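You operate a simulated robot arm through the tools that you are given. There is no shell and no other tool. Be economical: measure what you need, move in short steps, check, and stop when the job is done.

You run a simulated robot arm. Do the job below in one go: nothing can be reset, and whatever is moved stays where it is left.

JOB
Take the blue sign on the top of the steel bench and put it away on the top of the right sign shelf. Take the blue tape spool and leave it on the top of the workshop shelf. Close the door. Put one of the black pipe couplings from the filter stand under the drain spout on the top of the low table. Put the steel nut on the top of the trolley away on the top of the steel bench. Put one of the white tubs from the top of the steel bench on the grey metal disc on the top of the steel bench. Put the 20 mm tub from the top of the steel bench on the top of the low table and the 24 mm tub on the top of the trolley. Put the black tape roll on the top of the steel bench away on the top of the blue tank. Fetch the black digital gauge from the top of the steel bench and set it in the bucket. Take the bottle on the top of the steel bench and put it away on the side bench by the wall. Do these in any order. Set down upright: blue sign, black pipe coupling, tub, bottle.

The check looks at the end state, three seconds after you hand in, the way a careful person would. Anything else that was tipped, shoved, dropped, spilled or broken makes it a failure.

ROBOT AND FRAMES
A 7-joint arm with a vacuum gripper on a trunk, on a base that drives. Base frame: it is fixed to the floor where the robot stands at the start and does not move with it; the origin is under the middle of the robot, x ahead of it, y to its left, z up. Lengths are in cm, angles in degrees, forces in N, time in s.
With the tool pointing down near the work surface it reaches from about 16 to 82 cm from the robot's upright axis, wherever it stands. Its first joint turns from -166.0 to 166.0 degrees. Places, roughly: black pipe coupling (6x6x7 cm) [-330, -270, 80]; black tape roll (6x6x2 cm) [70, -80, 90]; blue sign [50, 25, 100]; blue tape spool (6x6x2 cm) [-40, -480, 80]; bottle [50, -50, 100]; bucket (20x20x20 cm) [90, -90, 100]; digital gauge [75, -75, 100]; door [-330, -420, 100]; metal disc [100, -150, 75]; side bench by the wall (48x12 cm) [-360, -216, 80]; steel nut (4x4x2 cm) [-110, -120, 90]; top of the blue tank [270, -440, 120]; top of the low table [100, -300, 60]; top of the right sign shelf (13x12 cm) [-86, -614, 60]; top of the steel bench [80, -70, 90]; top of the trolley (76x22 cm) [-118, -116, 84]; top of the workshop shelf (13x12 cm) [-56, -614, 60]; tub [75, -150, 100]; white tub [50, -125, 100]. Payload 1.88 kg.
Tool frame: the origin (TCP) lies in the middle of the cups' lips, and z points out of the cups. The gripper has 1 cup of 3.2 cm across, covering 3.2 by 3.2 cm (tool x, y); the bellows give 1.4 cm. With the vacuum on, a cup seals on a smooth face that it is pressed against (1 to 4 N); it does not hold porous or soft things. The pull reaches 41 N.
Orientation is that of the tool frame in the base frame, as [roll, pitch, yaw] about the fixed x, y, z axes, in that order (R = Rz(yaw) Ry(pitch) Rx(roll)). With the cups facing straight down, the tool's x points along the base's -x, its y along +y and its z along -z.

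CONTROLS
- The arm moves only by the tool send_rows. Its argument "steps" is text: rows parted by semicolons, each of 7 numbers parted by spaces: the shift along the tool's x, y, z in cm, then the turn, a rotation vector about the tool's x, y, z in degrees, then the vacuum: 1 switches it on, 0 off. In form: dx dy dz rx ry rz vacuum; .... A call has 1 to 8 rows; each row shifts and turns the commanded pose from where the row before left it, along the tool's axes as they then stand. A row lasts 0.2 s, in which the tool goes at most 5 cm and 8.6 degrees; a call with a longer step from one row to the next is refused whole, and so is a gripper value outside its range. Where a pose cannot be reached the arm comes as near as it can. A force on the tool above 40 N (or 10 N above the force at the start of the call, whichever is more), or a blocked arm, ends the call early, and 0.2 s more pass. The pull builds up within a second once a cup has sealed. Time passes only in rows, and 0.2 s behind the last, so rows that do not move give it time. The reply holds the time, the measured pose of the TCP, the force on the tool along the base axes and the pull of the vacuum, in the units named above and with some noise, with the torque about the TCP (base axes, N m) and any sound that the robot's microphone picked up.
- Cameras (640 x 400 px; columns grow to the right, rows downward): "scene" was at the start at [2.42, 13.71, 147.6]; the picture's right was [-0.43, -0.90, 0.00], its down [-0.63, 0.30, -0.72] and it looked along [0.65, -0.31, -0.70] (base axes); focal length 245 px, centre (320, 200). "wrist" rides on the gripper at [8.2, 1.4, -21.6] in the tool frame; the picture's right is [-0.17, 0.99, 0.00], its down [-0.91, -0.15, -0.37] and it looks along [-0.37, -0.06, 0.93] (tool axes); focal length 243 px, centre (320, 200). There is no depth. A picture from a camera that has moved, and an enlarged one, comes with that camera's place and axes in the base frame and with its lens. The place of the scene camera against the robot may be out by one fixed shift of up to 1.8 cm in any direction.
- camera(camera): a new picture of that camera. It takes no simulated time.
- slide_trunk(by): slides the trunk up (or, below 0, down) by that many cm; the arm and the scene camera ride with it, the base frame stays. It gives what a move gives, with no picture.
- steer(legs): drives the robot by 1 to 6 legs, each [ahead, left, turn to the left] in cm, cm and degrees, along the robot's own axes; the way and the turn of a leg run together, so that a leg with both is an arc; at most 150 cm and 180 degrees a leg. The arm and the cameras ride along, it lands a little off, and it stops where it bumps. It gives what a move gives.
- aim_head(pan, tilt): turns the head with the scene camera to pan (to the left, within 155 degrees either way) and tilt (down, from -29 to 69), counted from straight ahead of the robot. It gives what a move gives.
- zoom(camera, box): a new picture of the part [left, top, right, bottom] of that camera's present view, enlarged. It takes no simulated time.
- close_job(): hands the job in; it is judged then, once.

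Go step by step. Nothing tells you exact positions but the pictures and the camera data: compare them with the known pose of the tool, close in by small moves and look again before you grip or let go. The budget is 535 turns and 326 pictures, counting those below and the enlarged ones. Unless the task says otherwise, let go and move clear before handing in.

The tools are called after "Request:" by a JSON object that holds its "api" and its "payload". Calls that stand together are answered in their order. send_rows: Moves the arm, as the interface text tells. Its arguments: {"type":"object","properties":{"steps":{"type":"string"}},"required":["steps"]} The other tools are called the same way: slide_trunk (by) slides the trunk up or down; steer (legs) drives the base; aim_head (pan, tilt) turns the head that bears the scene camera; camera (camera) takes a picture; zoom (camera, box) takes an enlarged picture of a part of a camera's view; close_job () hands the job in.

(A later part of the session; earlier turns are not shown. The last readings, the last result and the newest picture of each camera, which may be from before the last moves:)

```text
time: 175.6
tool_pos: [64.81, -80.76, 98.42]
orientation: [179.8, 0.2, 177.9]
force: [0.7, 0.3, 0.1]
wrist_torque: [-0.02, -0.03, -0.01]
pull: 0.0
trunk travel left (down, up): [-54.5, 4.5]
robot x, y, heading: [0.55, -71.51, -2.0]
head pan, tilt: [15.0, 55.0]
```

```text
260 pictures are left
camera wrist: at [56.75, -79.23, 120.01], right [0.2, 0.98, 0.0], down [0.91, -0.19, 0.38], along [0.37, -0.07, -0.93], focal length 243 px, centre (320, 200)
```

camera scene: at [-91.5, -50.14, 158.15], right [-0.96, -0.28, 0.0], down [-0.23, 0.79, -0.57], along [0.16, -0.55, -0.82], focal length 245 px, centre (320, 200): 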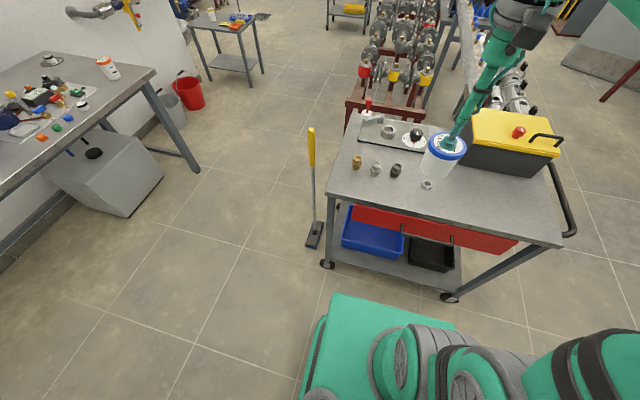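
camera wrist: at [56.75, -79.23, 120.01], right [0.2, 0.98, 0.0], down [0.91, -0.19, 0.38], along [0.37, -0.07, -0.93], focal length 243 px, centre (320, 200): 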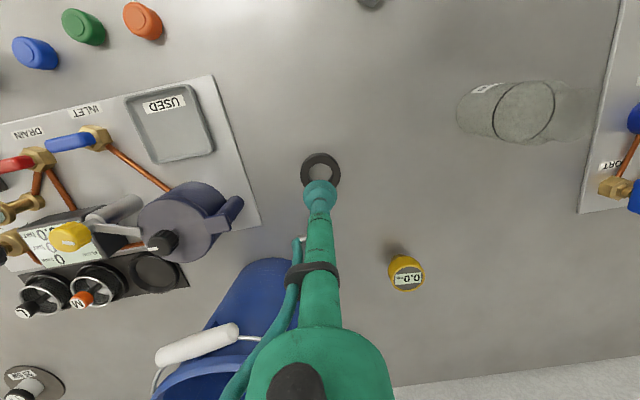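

Request:
{"api": "zoom", "payload": {"camera": "wrist", "box": [280, 140, 360, 200]}}

```text
6.67 times, centred on (320, 170) of wrist
camera zoom: at [56.75, -79.23, 120.01], right [0.2, 0.98, 0.0], down [0.91, -0.19, 0.38], along [0.37, -0.07, -0.93], focal length 1618 px, centre (320, 400)
```

zoom: 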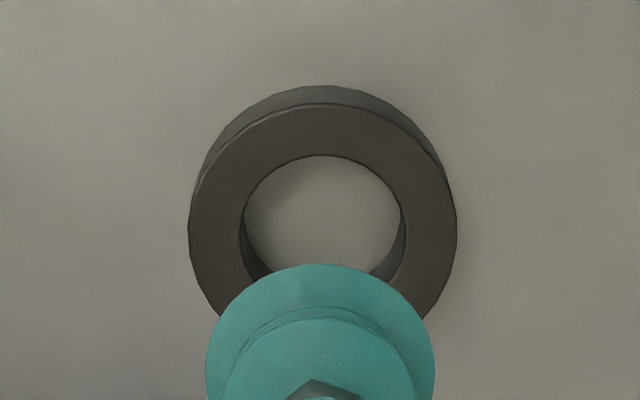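

The tape ring's hole looks about as wide as my cup. I centre over it and try a gentle press.

Request:
{"api": "send_rows", "payload": {"steps": "-0.77 -0.08 4 0 0 0 0;0 0 3 0 0 0 0;0 0 0 0 0 0 0"}}

Request:
{"api": "zoom", "payload": {"camera": "wrist", "box": [280, 140, 360, 200]}}

```text
time: 176.3
tool_pos: [65.97, -80.75, 91.32]
orientation: [179.8, 0.3, 177.9]
force: [-0.6, 0.6, 0.1]
wrist_torque: [0.01, 0.03, -0.03]
pull: 0.1
trunk travel left (down, up): [-54.5, 4.5]
robot x, y, heading: [0.66, -72.28, -2.1]
head pan, tilt: [15.0, 55.0]
```

```text
6.67 times, centred on (320, 170) of wrist
camera zoom: at [57.55, -79.22, 112.85], right [0.2, 0.98, 0.0], down [0.91, -0.19, 0.38], along [0.37, -0.07, -0.93], focal length 1618 px, centre (320, 400)
```

zoom: 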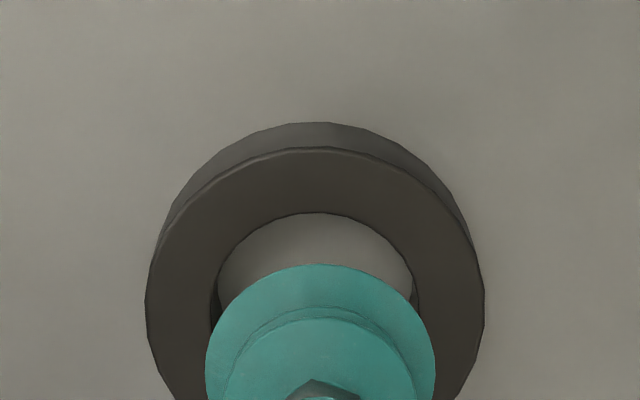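

Request:
{"api": "send_rows", "payload": {"steps": "-0.1 -0.08 2.5 0 0 0 1;0 0 0.8 0 0 0 1;0 0 0.4 0 0 0 1;0 0 0.4 0 0 0 1;0 0 0 0 0 0 1;0 0 0 0 0 0 1"}}

```text
time: 177.8
tool_pos: [65.93, -81.06, 87.68]
orientation: [179.7, 0.6, 178.0]
force: [-0.3, 2.5, 26.6]
wrist_torque: [-0.05, 0.11, 0.01]
pull: 40.9
trunk travel left (down, up): [-54.5, 4.5]
robot x, y, heading: [0.44, -71.58, -2.0]
head pan, tilt: [15.0, 55.0]
```

It sealed. I lift the tape roll and travel south toward the blue tank.

Request:
{"api": "send_rows", "payload": {"steps": "0 0 -0.5 0 0 0 1;0 0 -3 0 0 0 1;0 0 -5 0 0 0 1;0 0 -5 0 0 0 1;0 0 -5 0 0 0 1;0 0 -5 0 0 0 1;4.8 0 0 0 0 0 1;4.8 0 0 0 0 0 1"}}

Request:
{"api": "send_rows", "payload": {"steps": "4.5 0 -2 0 0 0 1;4.5 0 -2 0 0 0 1;4.5 0 -2 0 0 0 1"}}

Request:
{"api": "camera", "payload": {"camera": "wrist"}}

Request:
{"api": "steer", "payload": {"legs": [[-20, 0, -88], [130, 0, 0], [120, 0, 0]]}}

Request:
{"api": "aim_head", "payload": {"pan": 40, "tilt": 20}}

Request:
{"api": "camera", "payload": {"camera": "scene"}}

```text
time: 179.6
tool_pos: [56.26, -80.59, 110.84]
orientation: [179.6, 0.3, 178.0]
force: [-0.7, -0.5, -0.5]
wrist_torque: [-0.02, 0.01, 0.01]
pull: 40.4
trunk travel left (down, up): [-54.5, 4.5]
robot x, y, heading: [0.74, -71.75, -2.0]
head pan, tilt: [15.0, 55.0]
```

```text
time: 180.3
tool_pos: [42.9, -79.93, 116.71]
orientation: [179.8, 0.2, 178.0]
force: [0.1, 0.1, -0.7]
wrist_torque: [0.0, 0.05, 0.0]
pull: 40.6
trunk travel left (down, up): [-54.5, 4.5]
robot x, y, heading: [0.54, -71.8, -1.8]
head pan, tilt: [15.0, 55.0]
```

```text
257 pictures are left
camera wrist: at [34.65, -78.45, 138.27], right [0.2, 0.98, 0.01], down [0.91, -0.19, 0.38], along [0.37, -0.07, -0.93], focal length 243 px, centre (320, 200)
```

wrist: 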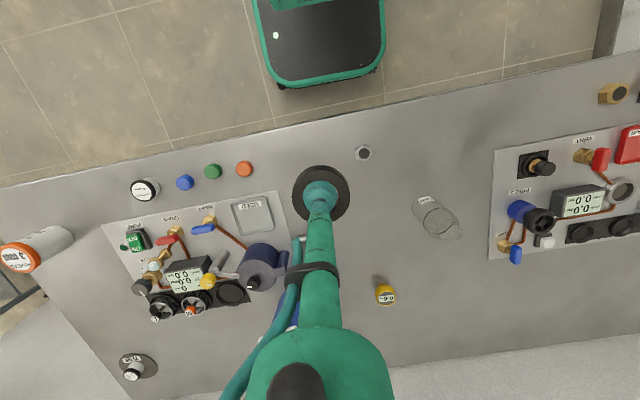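

```text
time: 196.2
tool_pos: [-9.67, -349.99, 116.69]
orientation: [179.8, 0.2, 91.0]
force: [-0.4, 0.3, -1.3]
wrist_torque: [0.01, -0.02, 0.0]
pull: 40.7
trunk travel left (down, up): [-54.5, 4.5]
robot x, y, heading: [-3.92, -306.93, -89.1]
head pan, tilt: [15.0, 55.0]
```

```text
time: 197.2
tool_pos: [-9.63, -350.04, 116.78]
orientation: [179.8, 0.4, 91.1]
force: [0.2, 0.6, -0.4]
wrist_torque: [-0.01, 0.01, 0.01]
pull: 40.9
trunk travel left (down, up): [-54.5, 4.5]
robot x, y, heading: [-3.6, -307.0, -88.7]
head pan, tilt: [40.0, 20.0]
```

```text
256 pictures are left
camera scene: at [19.6, -306.93, 163.35], right [-0.75, -0.66, 0.0], down [-0.23, 0.26, -0.94], along [0.62, -0.71, -0.34], focal length 245 px, centre (320, 200)
```

scene: 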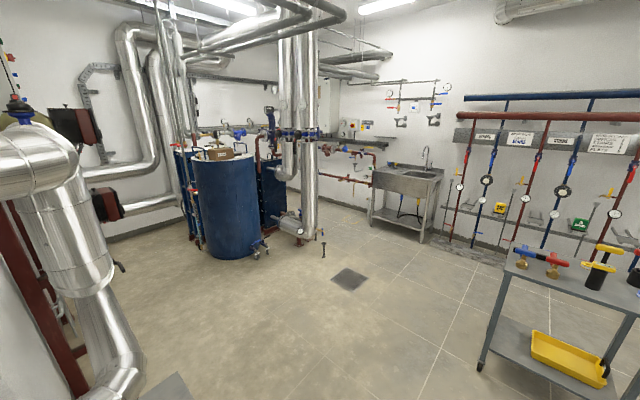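

Request:
{"api": "zoom", "payload": {"camera": "scene", "box": [150, 110, 330, 270]}}

Request:
{"api": "steer", "payload": {"legs": [[110, 0, 0], [0, 0, 88]]}}

Request:
{"api": "aim_head", "payload": {"pan": 5, "tilt": 25}}

Request:
{"api": "camera", "payload": {"camera": "scene"}}

```text
2.50 times, centred on (240, 190) of scene
camera zoom: at [19.6, -306.93, 163.35], right [-0.75, -0.66, 0.0], down [-0.23, 0.26, -0.94], along [0.62, -0.71, -0.34], focal length 612 px, centre (520, 225)
```

zoom: 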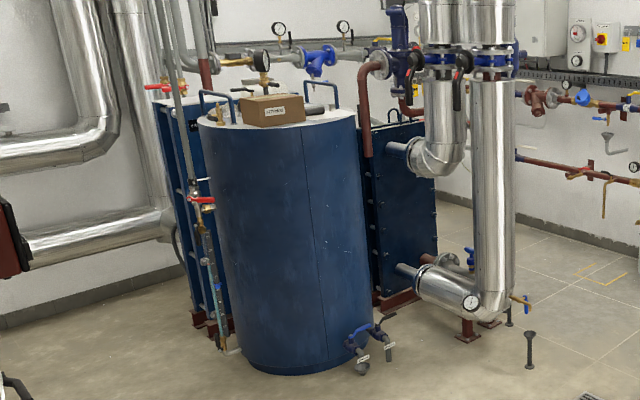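

```text
time: 206.6
tool_pos: [40.82, -425.91, 116.77]
orientation: [179.7, 0.3, 178.8]
force: [0.2, -0.5, 0.2]
wrist_torque: [0.0, 0.05, -0.02]
pull: 41.0
trunk travel left (down, up): [-54.5, 4.5]
robot x, y, heading: [-1.54, -418.22, -1.2]
head pan, tilt: [40.0, 20.0]
```

```text
time: 207.6
tool_pos: [40.76, -425.97, 116.81]
orientation: [179.7, 0.3, 178.8]
force: [-0.7, -0.1, 0.2]
wrist_torque: [-0.02, -0.01, -0.03]
pull: 41.0
trunk travel left (down, up): [-54.5, 4.5]
robot x, y, heading: [-1.77, -418.11, -1.0]
head pan, tilt: [5.0, 25.0]
```

```text
254 pictures are left
camera scene: at [2.69, -400.4, 162.55], right [0.07, -1.0, 0.0], down [-0.42, -0.03, -0.91], along [0.9, 0.06, -0.42], focal length 245 px, centre (320, 200)
```

scene: 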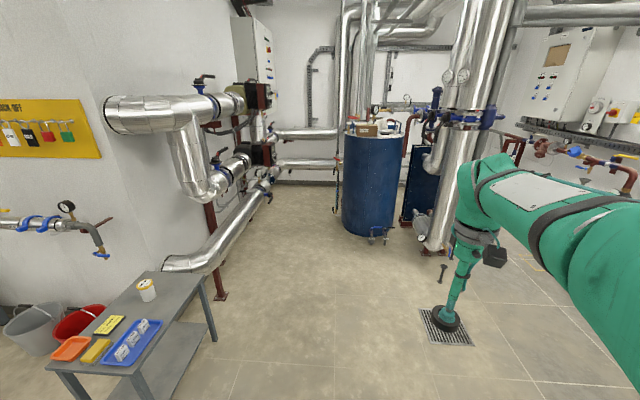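

Request:
{"api": "steer", "payload": {"legs": [[140, -14, 1]]}}

Request:
{"api": "slide_trunk", "payload": {"by": 4.5}}

Request:
{"api": "aim_head", "payload": {"pan": 8, "tilt": 30}}

Request:
{"api": "camera", "payload": {"camera": "scene"}}

Request:
{"api": "camera", "payload": {"camera": "wrist"}}

```text
time: 214.5
tool_pos: [178.41, -442.97, 116.73]
orientation: [179.8, 0.3, 178.6]
force: [0.9, -0.1, 0.4]
wrist_torque: [0.02, -0.01, -0.01]
pull: 40.9
trunk travel left (down, up): [-54.5, 4.5]
robot x, y, heading: [135.66, -435.21, -1.3]
head pan, tilt: [5.0, 25.0]
```

```text
time: 215.4
tool_pos: [178.37, -443.06, 121.2]
orientation: [179.9, 0.2, 178.6]
force: [-0.6, 0.1, -0.4]
wrist_torque: [0.01, 0.0, 0.0]
pull: 41.0
trunk travel left (down, up): [-59.0, 0.0]
robot x, y, heading: [135.88, -435.2, -1.1]
head pan, tilt: [5.0, 25.0]
```

```text
time: 216.1
tool_pos: [178.34, -443.18, 121.22]
orientation: [179.9, 0.3, 178.6]
force: [-0.2, 0.2, -0.2]
wrist_torque: [-0.01, 0.0, 0.03]
pull: 40.4
trunk travel left (down, up): [-59.0, 0.0]
robot x, y, heading: [135.56, -435.25, -1.3]
head pan, tilt: [8.0, 30.0]
```

```text
253 pictures are left
camera scene: at [140.11, -416.88, 166.25], right [0.12, -0.99, 0.0], down [-0.5, -0.06, -0.87], along [0.86, 0.1, -0.5], focal length 245 px, centre (320, 200)
```

scene: 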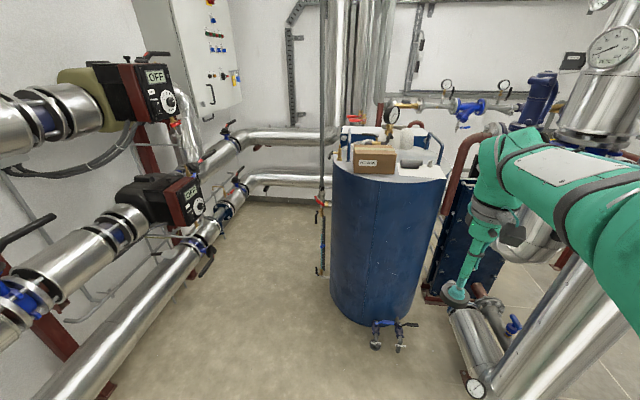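

```text
252 pictures are left
camera wrist: at [170.08, -441.62, 142.76], right [0.19, 0.98, 0.01], down [0.91, -0.18, 0.38], along [0.37, -0.07, -0.93], focal length 243 px, centre (320, 200)
```

wrist: 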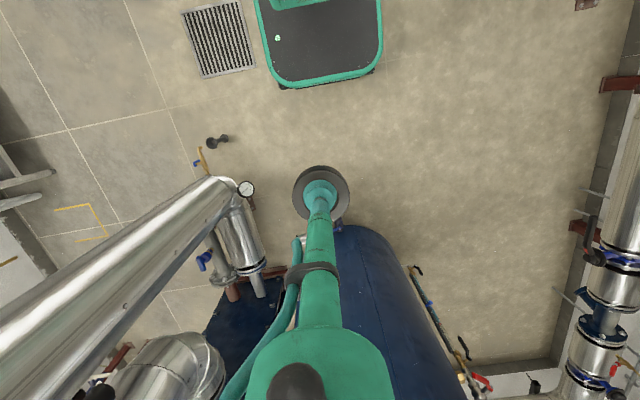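

Request:
{"api": "zoom", "payload": {"camera": "scene", "box": [320, 110, 460, 210]}}

```text
4.00 times, centred on (390, 160) of scene
camera zoom: at [140.11, -416.88, 166.25], right [0.12, -0.99, 0.0], down [-0.5, -0.06, -0.87], along [0.86, 0.1, -0.5], focal length 979 px, centre (40, 360)
```

zoom: 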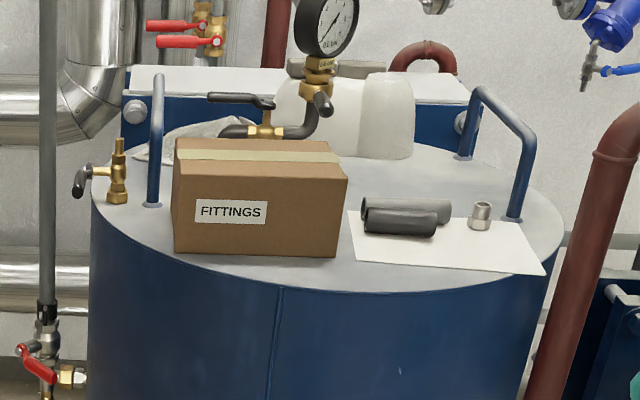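

The tank top holds a box and a paper sheet; the free reachable spot is left of the box, about (253,-416). I raise the tape first, then edge closer.

Request:
{"api": "send_rows", "payload": {"steps": "0 0 -5 0 0 0 1;0 0 -5 0 0 0 1;0 0 -3 0 0 0 1"}}

Request:
{"api": "steer", "payload": {"legs": [[45, 19, 1.2]]}}

Request:
{"api": "camera", "payload": {"camera": "scene"}}

Request:
{"api": "camera", "payload": {"camera": "wrist"}}

```text
time: 216.9
tool_pos: [178.23, -443.05, 134.08]
orientation: [179.8, 0.2, 178.6]
force: [-0.4, 0.2, 0.1]
wrist_torque: [0.0, 0.03, 0.0]
pull: 40.8
trunk travel left (down, up): [-59.0, 0.0]
robot x, y, heading: [135.48, -435.44, -1.5]
head pan, tilt: [8.0, 30.0]
```

```text
time: 219.8
tool_pos: [224.07, -423.08, 134.12]
orientation: [179.8, 0.2, -179.9]
force: [0.2, -0.1, -0.6]
wrist_torque: [-0.02, -0.03, 0.03]
pull: 40.6
trunk travel left (down, up): [-59.0, 0.0]
robot x, y, heading: [181.4, -416.22, 0.2]
head pan, tilt: [8.0, 30.0]
```

```text
250 pictures are left
camera scene: at [185.18, -397.89, 166.25], right [0.14, -0.99, 0.0], down [-0.5, -0.07, -0.87], along [0.86, 0.12, -0.5], focal length 245 px, centre (320, 200)
```

scene: 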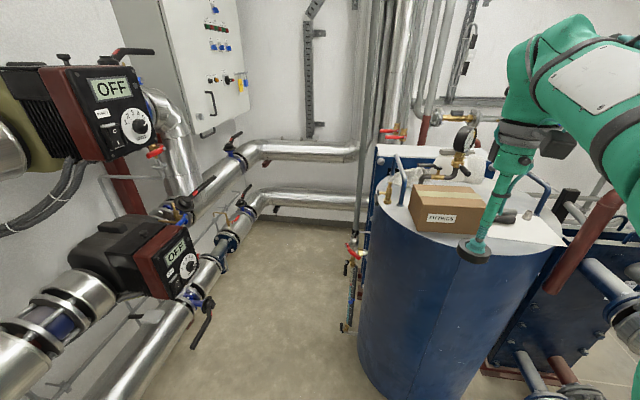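

```text
249 pictures are left
camera wrist: at [215.74, -421.85, 155.75], right [0.16, 0.99, 0.0], down [0.91, -0.15, 0.38], along [0.37, -0.06, -0.93], focal length 243 px, centre (320, 200)
```

wrist: 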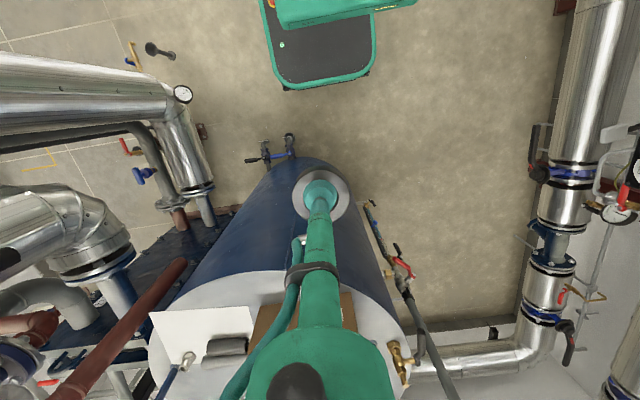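

Request:
{"api": "zoom", "payload": {"camera": "wrist", "box": [140, 240, 440, 400]}}

Request:
{"api": "zoom", "payload": {"camera": "scene", "box": [360, 140, 580, 290]}}

```text
2.13 times, centred on (290, 320) of wrist
camera zoom: at [215.74, -421.85, 155.75], right [0.16, 0.99, 0.0], down [0.91, -0.15, 0.38], along [0.37, -0.06, -0.93], focal length 518 px, centre (384, -56)
```

zoom: 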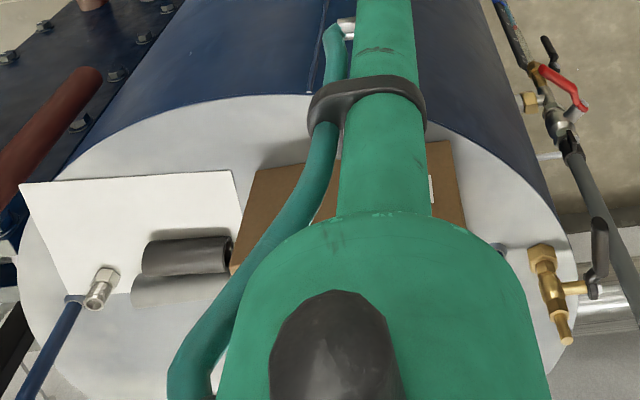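

```text
2.67 times, centred on (470, 215) of scene
camera zoom: at [185.18, -397.89, 166.25], right [0.14, -0.99, 0.0], down [-0.5, -0.07, -0.87], along [0.86, 0.12, -0.5], focal length 652 px, centre (-80, 160)
```

zoom: 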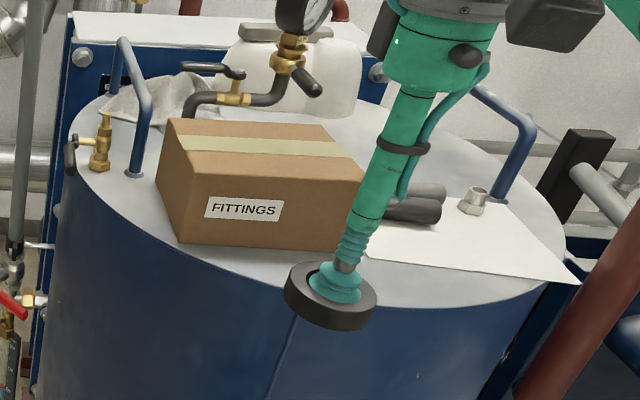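

The best free spot is the front rim strip between paper and box, about (246,-440). I shift the base a little and move there.

Request:
{"api": "steer", "payload": {"legs": [[4, -9, 0]]}}

Request:
{"api": "send_rows", "payload": {"steps": "-3.5 -2 0 0 0 0 1;-3.5 -2 0 0 0 0 1;-3.5 -2 0 0 0 0 1;-3.5 -2 0 0 0 0 1;-3.5 0 0 0 0 0 1;0 0 2 0 0 0 1"}}

Request:
{"api": "camera", "payload": {"camera": "wrist"}}

Request:
{"api": "zoom", "payload": {"camera": "scene", "box": [360, 140, 580, 290]}}

```text
time: 220.9
tool_pos: [227.77, -432.06, 134.2]
orientation: [179.6, 0.2, -179.9]
force: [-0.9, 0.0, -0.5]
wrist_torque: [0.03, 0.02, 0.0]
pull: 41.2
trunk travel left (down, up): [-59.0, 0.0]
robot x, y, heading: [185.17, -425.24, 0.2]
head pan, tilt: [8.0, 30.0]
```

```text
time: 222.3
tool_pos: [245.49, -440.2, 132.22]
orientation: [179.8, 0.3, -180.0]
force: [0.1, -0.1, 0.1]
wrist_torque: [0.0, 0.01, 0.01]
pull: 41.3
trunk travel left (down, up): [-59.0, 0.0]
robot x, y, heading: [185.33, -425.42, 0.4]
head pan, tilt: [8.0, 30.0]
```

```text
246 pictures are left
camera wrist: at [237.25, -438.95, 153.75], right [0.16, 0.99, 0.0], down [0.91, -0.15, 0.38], along [0.37, -0.06, -0.93], focal length 243 px, centre (320, 200)
```

wrist: 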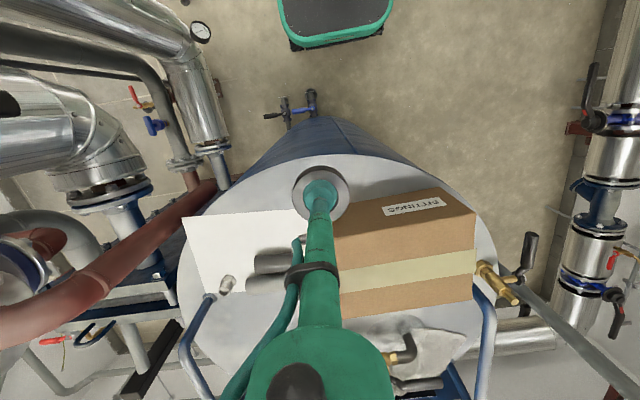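

```text
2.67 times, centred on (470, 215) of scene
camera zoom: at [189.05, -406.88, 166.25], right [0.14, -0.99, 0.0], down [-0.49, -0.07, -0.87], along [0.86, 0.12, -0.5], focal length 652 px, centre (-80, 160)
```

zoom: 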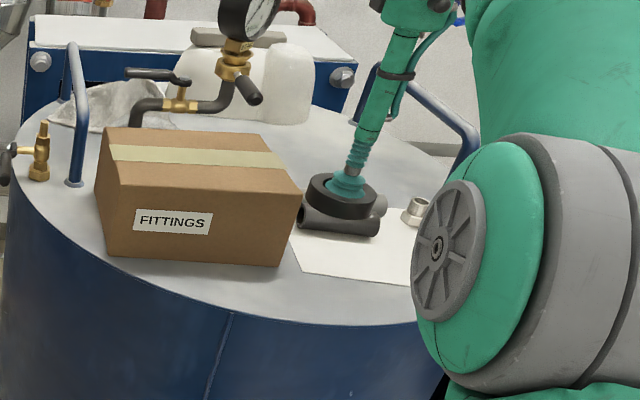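

Request:
{"api": "send_rows", "payload": {"steps": "-2 0 0 0 0 0 1;0 0 3 0 0 0 1;0 0 3 0 0 0 1;0 0 1.5 0 0 0 1;0 0 0 0 0 0 1"}}

Request:
{"api": "camera", "payload": {"camera": "wrist"}}

Request:
{"api": "zoom", "payload": {"camera": "scene", "box": [360, 140, 580, 290]}}

```text
time: 223.5
tool_pos: [247.51, -439.96, 124.69]
orientation: [179.7, 0.2, -179.8]
force: [0.5, -0.8, 0.1]
wrist_torque: [0.0, -0.06, 0.0]
pull: 40.8
trunk travel left (down, up): [-59.0, 0.0]
robot x, y, heading: [185.1, -425.53, 0.1]
head pan, tilt: [8.0, 30.0]
```

```text
244 pictures are left
camera wrist: at [239.24, -438.8, 146.29], right [0.16, 0.99, 0.0], down [0.91, -0.15, 0.38], along [0.37, -0.06, -0.93], focal length 243 px, centre (320, 200)
```

wrist: 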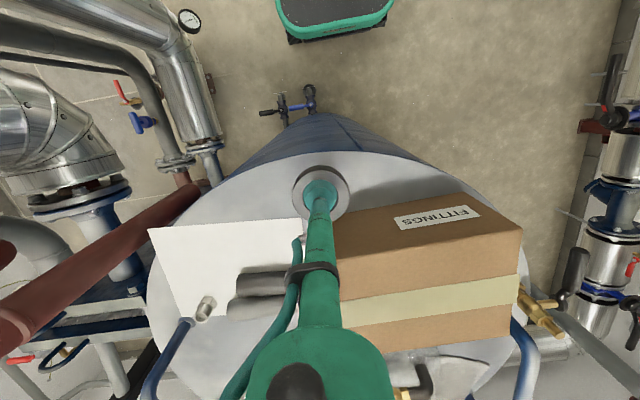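

```text
2.67 times, centred on (470, 215) of scene
camera zoom: at [189.05, -406.9, 166.25], right [0.14, -0.99, 0.0], down [-0.49, -0.07, -0.87], along [0.86, 0.12, -0.5], focal length 652 px, centre (-80, 160)
```

zoom: 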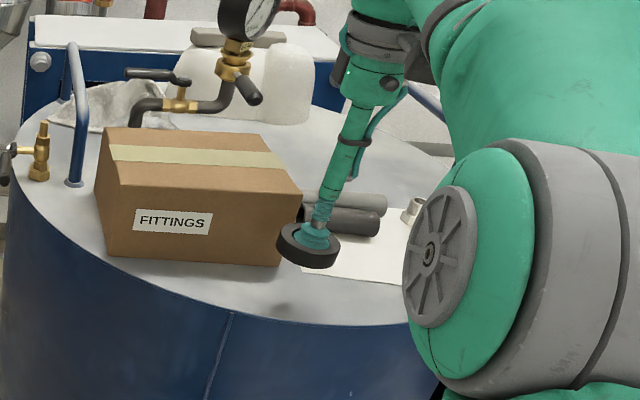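

Request:
{"api": "send_rows", "payload": {"steps": "-1.1 0 0 0 0 0 1;0 0 2 0 0 0 1;0 0 1.2 0 0 0 1;0 0 0 0 0 0 1"}}

Request:
{"api": "zoom", "payload": {"camera": "wrist", "box": [220, 120, 420, 250]}}

Request:
{"api": "zoom", "payload": {"camera": "scene", "box": [360, 140, 580, 290]}}

```text
time: 224.5
tool_pos: [248.6, -439.99, 121.53]
orientation: [179.8, 0.2, -179.8]
force: [0.1, 0.0, -0.6]
wrist_torque: [-0.03, 0.01, 0.0]
pull: 40.9
trunk travel left (down, up): [-59.0, 0.0]
robot x, y, heading: [185.18, -425.31, 0.3]
head pan, tilt: [8.0, 30.0]
```

```text
3.08 times, centred on (320, 185) of wrist
camera zoom: at [240.38, -438.78, 143.06], right [0.16, 0.99, 0.01], down [0.91, -0.15, 0.38], along [0.37, -0.06, -0.93], focal length 746 px, centre (320, 246)
```

zoom: 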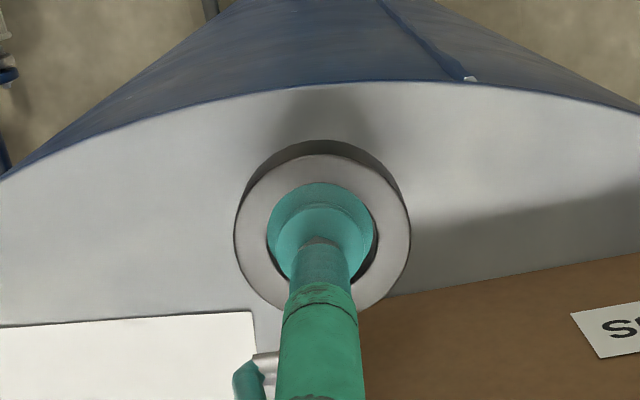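

```text
2.67 times, centred on (470, 215) of scene
camera zoom: at [189.07, -406.9, 166.25], right [0.14, -0.99, 0.0], down [-0.49, -0.07, -0.87], along [0.86, 0.12, -0.5], focal length 652 px, centre (-80, 160)
```

zoom: 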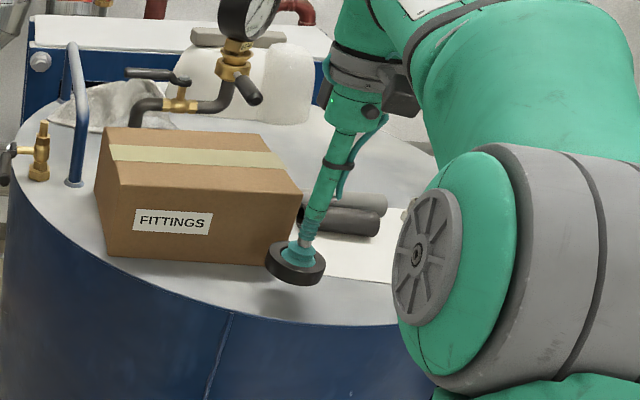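

Request:
{"api": "send_rows", "payload": {"steps": "0 0 0.8 0 0 0 1;0 0 0.6 0 0 0 1;0 0 0.5 0 0 0 1;0 0 0.4 0 0 0 1;0 0 0.4 0 0 0 1;0 0 0 0 0 0 1"}}

```text
time: 225.9
tool_pos: [248.53, -440.02, 118.76]
orientation: [179.8, 0.3, -179.9]
force: [0.6, 0.0, -0.9]
wrist_torque: [-0.01, 0.03, 0.01]
pull: 40.7
trunk travel left (down, up): [-59.0, 0.0]
robot x, y, heading: [184.98, -425.71, 0.3]
head pan, tilt: [8.0, 30.0]
```

Request:
{"api": "send_rows", "payload": {"steps": "0 0 0.5 0 0 0 1;0 0 0.5 0 0 0 1;0 0 0.4 0 0 0 1;0 0 0.4 0 0 0 1;0 0 0.4 0 0 0 1;0 0 0 0 0 0 1"}}

Request:
{"api": "zoom", "payload": {"camera": "scene", "box": [360, 140, 580, 290]}}

```text
time: 227.3
tool_pos: [248.63, -439.95, 117.14]
orientation: [179.9, 0.6, -179.8]
force: [4.8, -0.8, 30.7]
wrist_torque: [-0.06, 0.07, 0.0]
pull: 40.5
trunk travel left (down, up): [-59.0, 0.0]
robot x, y, heading: [185.31, -425.56, 0.4]
head pan, tilt: [8.0, 30.0]
```

```text
2.67 times, centred on (470, 215) of scene
camera zoom: at [188.89, -406.86, 166.27], right [0.14, -0.99, 0.0], down [-0.49, -0.07, -0.87], along [0.86, 0.12, -0.5], focal length 652 px, centre (-80, 160)
```

zoom: 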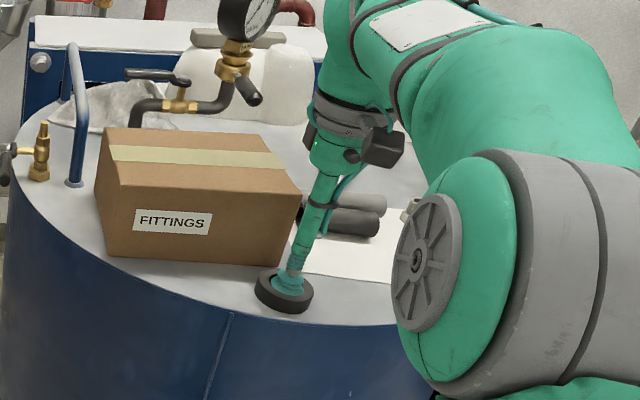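

Contact on the tank top, fully inside the rim. I release and rise.

Request:
{"api": "send_rows", "payload": {"steps": "0 0 -0.4 0 0 0 0;0 0 0 0 0 0 0;0 0 0 0 0 0 0;0 0 -0.5 0 0 0 0;0 0 -3 0 0 0 0;0 0 -5 0 0 0 0;0 0 -5 0 0 0 0;4 0 0 0 0 0 0"}}

Request:
{"api": "camera", "payload": {"camera": "wrist"}}

```text
time: 229.1
tool_pos: [244.42, -439.86, 130.63]
orientation: [179.8, 0.1, -179.7]
force: [-0.3, 0.0, -0.8]
wrist_torque: [-0.01, 0.05, 0.0]
pull: 0.2
trunk travel left (down, up): [-59.0, 0.0]
robot x, y, heading: [185.1, -425.45, 0.3]
head pan, tilt: [8.0, 30.0]
```

```text
239 pictures are left
camera wrist: at [236.19, -438.7, 152.08], right [0.16, 0.99, 0.0], down [0.91, -0.15, 0.38], along [0.37, -0.06, -0.93], focal length 243 px, centre (320, 200)
```

wrist: 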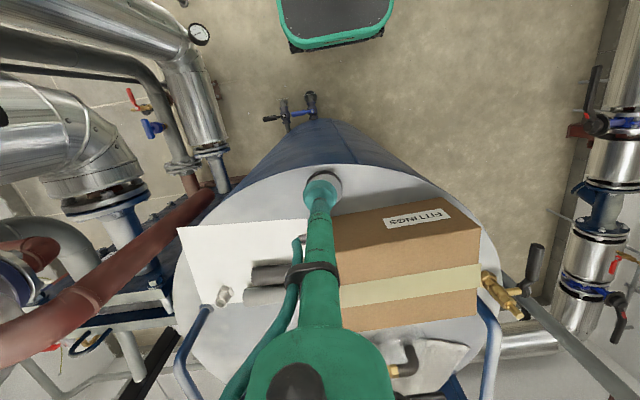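

Request:
{"api": "send_rows", "payload": {"steps": "4.5 0 0 0 0 0 0;4.5 0 0 0 0 0 0;4.5 0 0 0 0 0 0"}}

Request:
{"api": "camera", "payload": {"camera": "wrist"}}

Request:
{"api": "steer", "payload": {"legs": [[-60, 0, 0]]}}

Request:
{"api": "zoom", "payload": {"camera": "scene", "box": [300, 120, 460, 220]}}

```text
time: 229.9
tool_pos: [231.07, -439.98, 130.32]
orientation: [179.6, 0.1, -179.9]
force: [0.4, 0.0, -0.7]
wrist_torque: [0.05, -0.01, 0.01]
pull: 0.0
trunk travel left (down, up): [-59.0, 0.0]
robot x, y, heading: [185.09, -425.14, 0.2]
head pan, tilt: [8.0, 30.0]
```

```text
238 pictures are left
camera wrist: at [222.84, -438.82, 151.9], right [0.16, 0.99, 0.01], down [0.91, -0.15, 0.38], along [0.37, -0.06, -0.93], focal length 243 px, centre (320, 200)
```

wrist: 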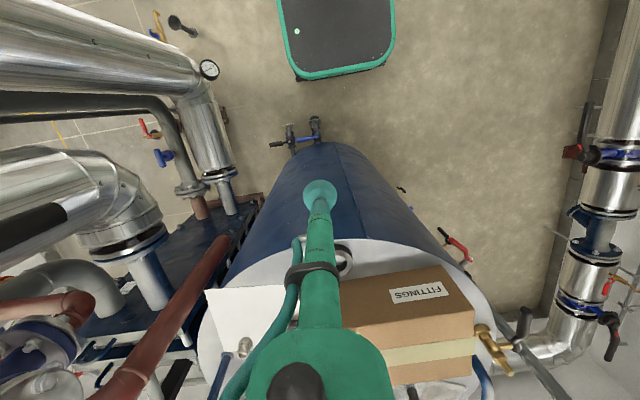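

```text
time: 233.2
tool_pos: [172.53, -440.22, 130.38]
orientation: [179.8, 0.2, -179.9]
force: [0.3, -0.3, -0.6]
wrist_torque: [0.0, 0.01, -0.02]
pull: 0.0
trunk travel left (down, up): [-59.0, 0.0]
robot x, y, heading: [126.5, -425.53, 0.2]
head pan, tilt: [8.0, 30.0]
```

```text
4.00 times, centred on (380, 170) of scene
camera zoom: at [130.57, -407.08, 166.25], right [0.14, -0.99, 0.0], down [-0.49, -0.07, -0.87], along [0.86, 0.12, -0.5], focal length 979 px, centre (80, 320)
```

zoom: 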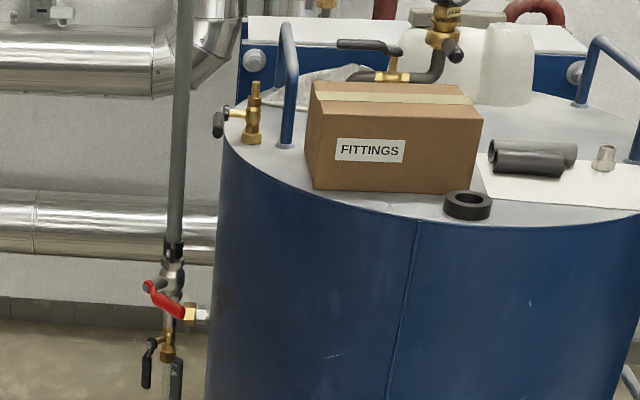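

The tape roll sits on the tank top. Next the blue spool: I back up and look at the far rack table.

Request:
{"api": "steer", "payload": {"legs": [[-80, 0, 0], [0, 0, -90]]}}

Request:
{"api": "aim_head", "payload": {"pan": -30, "tilt": 35}}

Request:
{"api": "camera", "payload": {"camera": "scene"}}

Request:
{"api": "aim_head", "payload": {"pan": 30, "tilt": 30}}

Request:
{"api": "camera", "payload": {"camera": "scene"}}

```text
time: 241.2
tool_pos: [34.66, -471.57, 130.46]
orientation: [179.8, 0.2, 90.9]
force: [-0.7, 0.1, -0.8]
wrist_torque: [0.01, 0.02, 0.01]
pull: 0.1
trunk travel left (down, up): [-59.0, 0.0]
robot x, y, heading: [48.41, -425.38, -88.9]
head pan, tilt: [8.0, 30.0]
```

```text
time: 242.2
tool_pos: [34.69, -471.64, 130.42]
orientation: [179.6, 0.2, 90.8]
force: [1.3, -0.8, 0.5]
wrist_torque: [-0.01, 0.01, 0.02]
pull: 0.1
trunk travel left (down, up): [-59.0, 0.0]
robot x, y, heading: [48.54, -425.66, -89.2]
head pan, tilt: [-30.0, 35.0]
```

```text
236 pictures are left
camera scene: at [61.75, -426.05, 165.47], right [-0.87, 0.48, 0.0], down [0.28, 0.5, -0.82], along [-0.4, -0.72, -0.57], focal length 245 px, centre (320, 200)
```

scene: 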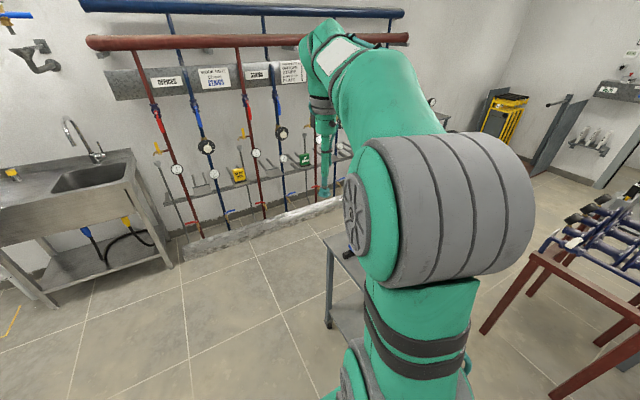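

```text
time: 243.5
tool_pos: [34.69, -471.64, 130.25]
orientation: [179.7, 0.2, 90.9]
force: [-0.1, 0.0, 0.1]
wrist_torque: [-0.03, -0.04, 0.03]
pull: 0.0
trunk travel left (down, up): [-59.0, 0.0]
robot x, y, heading: [48.53, -425.58, -88.9]
head pan, tilt: [30.0, 30.0]
```

```text
235 pictures are left
camera scene: at [70.67, -426.1, 166.25], right [-0.86, -0.51, 0.0], down [-0.26, 0.43, -0.87], along [0.45, -0.74, -0.5], focal length 245 px, centre (320, 200)
```

scene: 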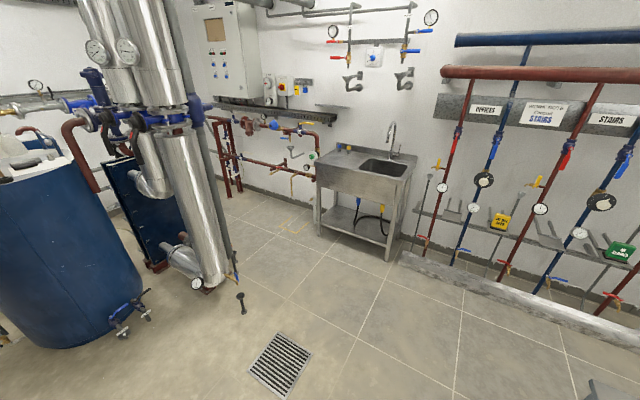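

Request:
{"api": "camera", "payload": {"camera": "wrist"}}

```text
234 pictures are left
camera wrist: at [35.89, -463.36, 151.91], right [0.99, -0.15, 0.01], down [-0.14, -0.92, 0.38], along [-0.05, -0.37, -0.93], focal length 243 px, centre (320, 200)
```

wrist: 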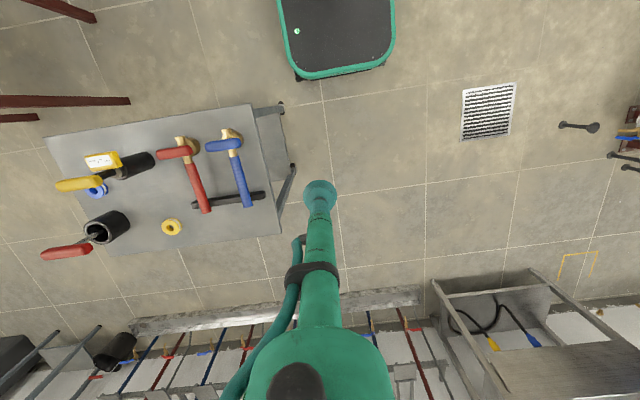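

Request:
{"api": "zoom", "payload": {"camera": "wrist", "box": [30, 100, 290, 270]}}

Request:
{"api": "zoom", "payload": {"camera": "wrist", "box": [100, 280, 480, 400]}}

```text
2.35 times, centred on (160, 185) of wrist
camera zoom: at [35.89, -463.36, 151.91], right [0.99, -0.15, 0.01], down [-0.14, -0.92, 0.38], along [-0.05, -0.37, -0.93], focal length 571 px, centre (696, 235)
```

zoom: 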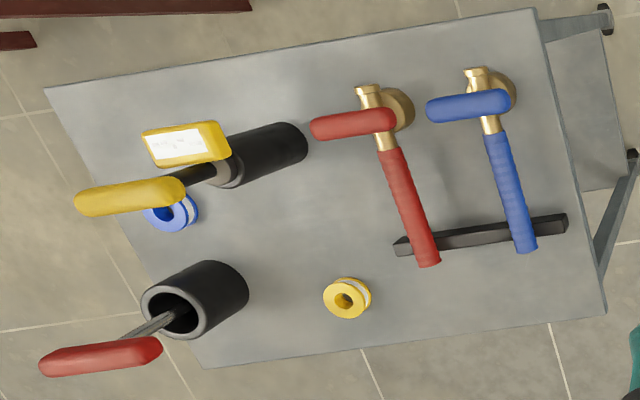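

```text
1.68 times, centred on (290, 340) of wrist
camera zoom: at [35.89, -463.36, 151.91], right [0.99, -0.15, 0.01], down [-0.14, -0.92, 0.38], along [-0.05, -0.37, -0.93], focal length 409 px, centre (370, -36)
```

zoom: 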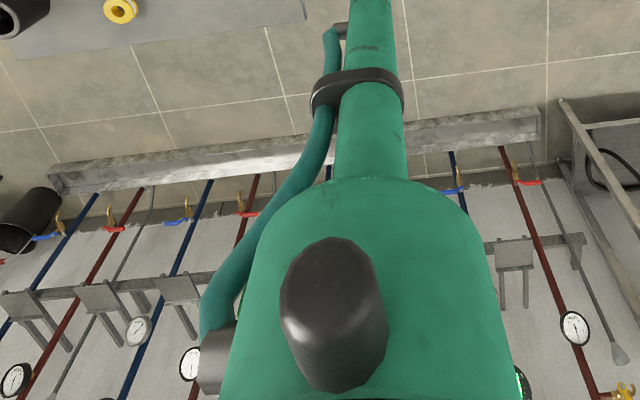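

The blue spool lies near (-34,-478), between two tall T-handled tools. I shift over there with the arm high.

Request:
{"api": "steer", "payload": {"legs": [[-4, 0, 0], [0, -70, 0]]}}

Request:
{"api": "camera", "payload": {"camera": "wrist"}}

```text
time: 247.8
tool_pos: [-34.84, -468.89, 130.35]
orientation: [179.7, 0.1, 90.9]
force: [0.4, 0.0, 0.3]
wrist_torque: [0.02, -0.01, -0.03]
pull: 0.1
trunk travel left (down, up): [-59.0, 0.0]
robot x, y, heading: [-20.89, -422.94, -89.1]
head pan, tilt: [30.0, 30.0]
```

```text
231 pictures are left
camera wrist: at [-33.61, -460.53, 151.9], right [0.99, -0.15, 0.01], down [-0.14, -0.92, 0.38], along [-0.05, -0.37, -0.93], focal length 243 px, centre (320, 200)
```

wrist: 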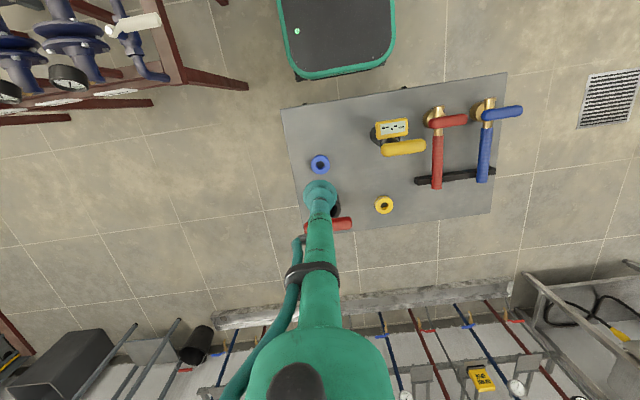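

Request:
{"api": "send_rows", "payload": {"steps": "-4.5 -0.5 0 0 0 0 0;-4.6 -0.4 0 0 0 0 0;0 0 5 0 0 0 0;0 0 5 0 0 0 0;0 0 5 0 0 0 0;0 0 5 0 0 0 0;0 0 5 0 0 0 0"}}

Request:
{"api": "camera", "payload": {"camera": "wrist"}}

```text
time: 249.4
tool_pos: [-35.1, -478.03, 105.31]
orientation: [179.8, 0.3, 90.8]
force: [0.6, 0.0, 0.4]
wrist_torque: [0.04, 0.0, 0.07]
pull: 0.1
trunk travel left (down, up): [-59.0, 0.0]
robot x, y, heading: [-20.74, -422.42, -89.1]
head pan, tilt: [30.0, 30.0]
```

```text
230 pictures are left
camera wrist: at [-33.97, -469.8, 126.95], right [0.99, -0.15, 0.01], down [-0.14, -0.92, 0.38], along [-0.05, -0.37, -0.93], focal length 243 px, centre (320, 200)
```

wrist: 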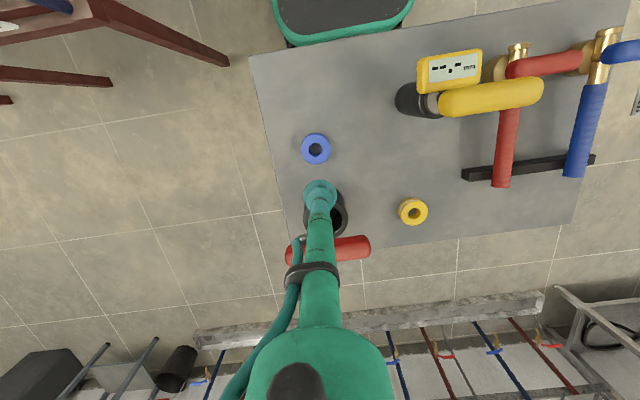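

Request:
{"api": "send_rows", "payload": {"steps": "0.4 -0.9 4 0 0 0 0;0 0 5 0 0 0 0;0 0 5 0 0 0 0;0 0 3 0 0 0 0;0 0 0 0 0 0 0"}}

Request:
{"api": "zoom", "payload": {"camera": "wrist", "box": [260, 130, 380, 220]}}

```text
time: 250.6
tool_pos: [-36.53, -477.85, 88.42]
orientation: [179.8, 0.3, 91.0]
force: [-0.3, 0.6, -0.1]
wrist_torque: [-0.01, 0.0, 0.0]
pull: 0.1
trunk travel left (down, up): [-59.0, 0.0]
robot x, y, heading: [-20.8, -422.44, -88.9]
head pan, tilt: [30.0, 30.0]
```

```text
4.44 times, centred on (320, 175) of wrist
camera zoom: at [-35.18, -469.52, 109.94], right [0.99, -0.15, 0.0], down [-0.14, -0.92, 0.38], along [-0.05, -0.37, -0.93], focal length 1078 px, centre (320, 311)
```

zoom: 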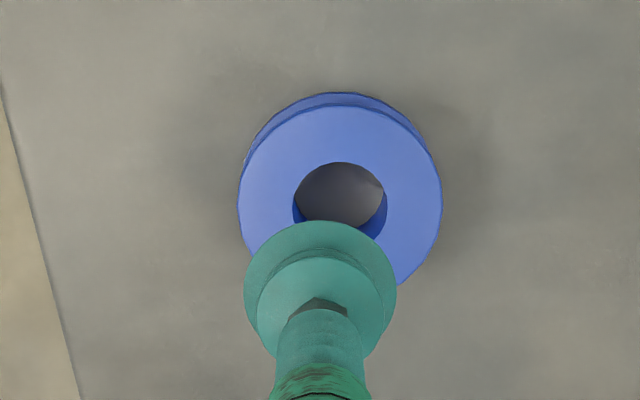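

Request:
{"api": "send_rows", "payload": {"steps": "0.1 0.55 3 0 0 0 1;0 0 2 0 0 0 1;0 0 0.8 0 0 0 1;0 0 0.6 0 0 0 1;0 0 0.5 0 0 0 1;0 0 0.4 0 0 0 1;0 0 0 0 0 0 1"}}

```text
time: 252.2
tool_pos: [-35.79, -477.78, 81.37]
orientation: [179.8, 0.5, 90.7]
force: [3.8, -0.1, 27.9]
wrist_torque: [0.09, 0.01, 0.0]
pull: 40.1
trunk travel left (down, up): [-59.0, 0.0]
robot x, y, heading: [-20.72, -422.76, -88.9]
head pan, tilt: [30.0, 30.0]
```

Sealed. I lift the spool, retract and go around the trolley's east side.

Request:
{"api": "send_rows", "payload": {"steps": "0 0 -0.5 0 0 0 1;0 0 -3 0 0 0 1;0 0 -5 0 0 0 1;0 0 -5 0 0 0 1;0 0 -5 0 0 0 1;0 0 -5 0 0 0 1;0 0 -5 0 0 0 1;0 0 -5 0 0 0 1"}}

Request:
{"api": "send_rows", "payload": {"steps": "0 0 -5 0 0 0 1;0 0 -5 0 0 0 1;4.8 0 0 0 0 0 1;4.8 0 0 0 0 0 1;4.8 1 0 0 0 0 1;4.8 1 0 0 0 0 1"}}

Request:
{"api": "steer", "payload": {"legs": [[0, 73, -1], [80, 0, 0]]}}

Request:
{"api": "aim_head", "payload": {"pan": -30, "tilt": 25}}

Request:
{"api": "camera", "payload": {"camera": "scene"}}

Request:
{"api": "camera", "payload": {"camera": "wrist"}}

```text
time: 254.0
tool_pos: [-36.12, -477.28, 114.88]
orientation: [179.7, 0.2, 90.9]
force: [0.7, -0.2, 0.1]
wrist_torque: [-0.02, -0.01, -0.01]
pull: 40.6
trunk travel left (down, up): [-59.0, 0.0]
robot x, y, heading: [-20.9, -422.45, -89.1]
head pan, tilt: [30.0, 30.0]
```

```text
time: 255.4
tool_pos: [-34.07, -458.22, 124.4]
orientation: [179.9, 0.3, 90.9]
force: [-0.5, 0.4, -0.5]
wrist_torque: [0.0, 0.0, -0.03]
pull: 40.4
trunk travel left (down, up): [-59.0, 0.0]
robot x, y, heading: [-20.84, -422.53, -89.5]
head pan, tilt: [30.0, 30.0]
```

```text
time: 263.2
tool_pos: [38.8, -536.01, 124.37]
orientation: [179.9, 0.3, 90.2]
force: [-0.5, 0.5, -0.5]
wrist_torque: [0.04, -0.01, -0.02]
pull: 40.7
trunk travel left (down, up): [-59.0, 0.0]
robot x, y, heading: [52.37, -500.29, -89.8]
head pan, tilt: [30.0, 30.0]
```

```text
time: 264.5
tool_pos: [38.81, -536.0, 124.25]
orientation: [179.9, 0.1, 90.2]
force: [-0.5, -0.2, -0.6]
wrist_torque: [-0.01, -0.03, -0.03]
pull: 40.5
trunk travel left (down, up): [-59.0, 0.0]
robot x, y, heading: [52.53, -500.45, -89.8]
head pan, tilt: [-30.0, 25.0]
```

```text
228 pictures are left
camera scene: at [65.51, -501.53, 167.05], right [-0.87, 0.5, 0.0], down [0.21, 0.37, -0.91], along [-0.45, -0.79, -0.42], focal length 245 px, centre (320, 200)
```

scene: 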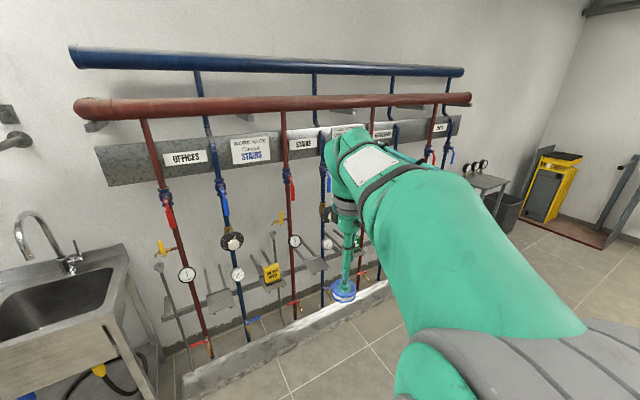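

```text
227 pictures are left
camera wrist: at [40.16, -527.7, 145.95], right [0.99, -0.16, 0.0], down [-0.15, -0.91, 0.38], along [-0.06, -0.37, -0.93], focal length 243 px, centre (320, 200)
```

wrist: 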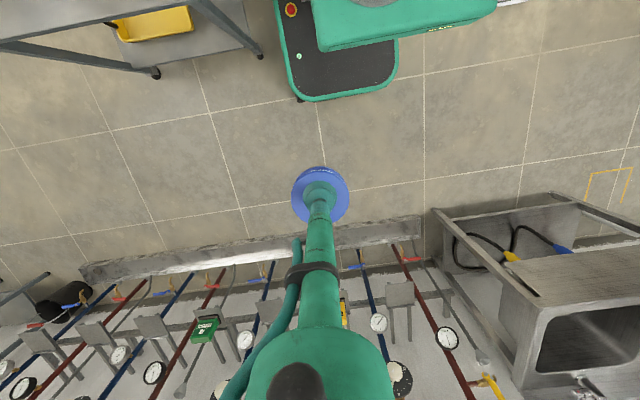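

The shelves are on the wall rail; "workshop" is at x ≈ -56 and the right sign shelf at x ≈ -86. I drive to stand in front of the workshop shelf.

Request:
{"api": "send_rows", "payload": {"steps": "4 0 0 0 0 0 1;3 2 0 0 0 0 1"}}

Request:
{"api": "steer", "payload": {"legs": [[52, 0, 0], [0, -104, 0]]}}

Request:
{"api": "camera", "payload": {"camera": "wrist"}}

Request:
{"api": "aim_head", "payload": {"pan": 15, "tilt": 50}}

Request:
{"api": "camera", "payload": {"camera": "scene"}}

```text
time: 265.1
tool_pos: [40.82, -528.82, 124.54]
orientation: [179.9, 0.4, 90.2]
force: [-0.2, -0.3, -0.9]
wrist_torque: [-0.04, 0.02, 0.0]
pull: 40.7
trunk travel left (down, up): [-59.0, 0.0]
robot x, y, heading: [52.84, -500.58, -89.8]
head pan, tilt: [-30.0, 25.0]
```

```text
time: 273.1
tool_pos: [-62.91, -580.46, 124.49]
orientation: [179.8, 0.1, 89.2]
force: [0.9, 0.3, 0.7]
wrist_torque: [-0.01, 0.02, -0.02]
pull: 40.5
trunk travel left (down, up): [-59.0, 0.0]
robot x, y, heading: [-50.66, -552.46, -90.8]
head pan, tilt: [-30.0, 25.0]
```

```text
226 pictures are left
camera wrist: at [-61.45, -572.2, 146.0], right [0.98, -0.18, 0.0], down [-0.17, -0.91, 0.38], along [-0.06, -0.37, -0.93], focal length 243 px, centre (320, 200)
```

wrist: 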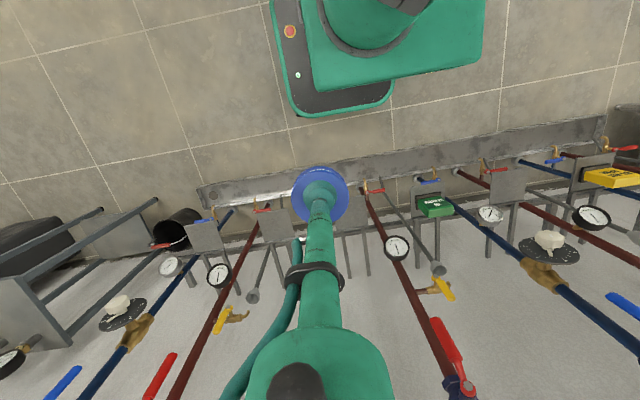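

```text
time: 274.2
tool_pos: [-63.09, -580.5, 124.45]
orientation: [179.8, 0.2, 89.1]
force: [0.0, 0.8, 0.3]
wrist_torque: [0.0, -0.01, 0.01]
pull: 40.3
trunk travel left (down, up): [-59.0, 0.0]
robot x, y, heading: [-50.38, -552.16, -90.4]
head pan, tilt: [15.0, 50.0]
```

```text
225 pictures are left
camera scene: at [-31.08, -553.02, 163.3], right [-0.97, -0.24, 0.0], down [-0.19, 0.74, -0.64], along [0.16, -0.62, -0.77], focal length 245 px, centre (320, 200)
```

scene: 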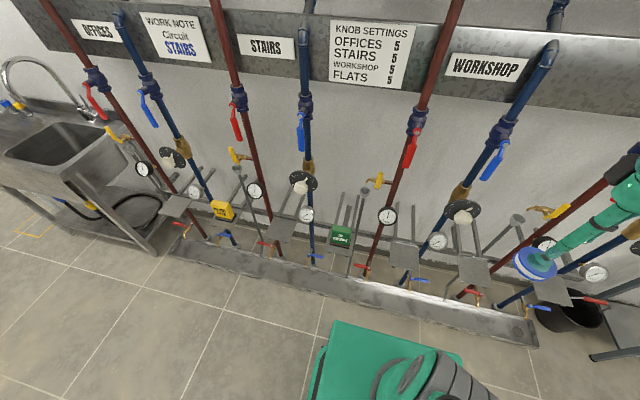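

Request:
{"api": "zoom", "payload": {"camera": "scene", "box": [340, 130, 560, 330]}}

Request:
{"api": "zoom", "payload": {"camera": "wrist", "box": [180, 160, 460, 340]}}

```text
2.00 times, centred on (450, 230) of scene
camera zoom: at [-31.08, -553.02, 163.3], right [-0.97, -0.24, 0.0], down [-0.19, 0.74, -0.64], along [0.16, -0.62, -0.77], focal length 489 px, centre (60, 140)
```

zoom: 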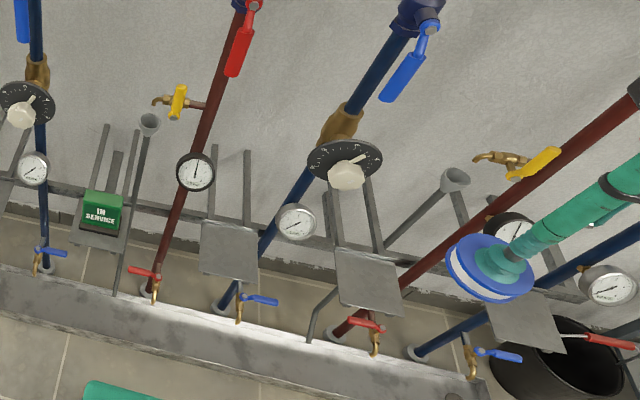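

```text
2.22 times, centred on (320, 250) of wrist
camera zoom: at [-61.45, -572.2, 146.01], right [0.98, -0.18, 0.0], down [-0.17, -0.91, 0.38], along [-0.06, -0.37, -0.93], focal length 539 px, centre (320, 89)
```

zoom: 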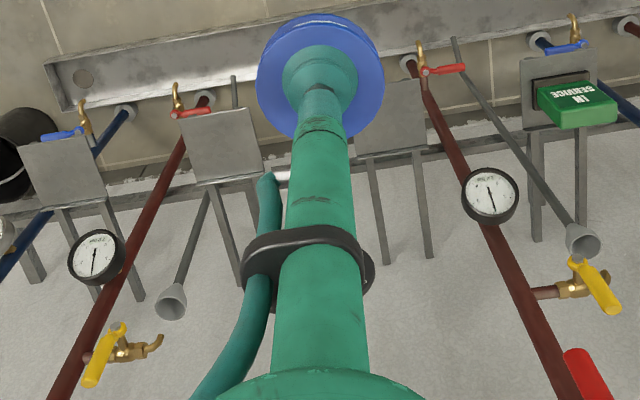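

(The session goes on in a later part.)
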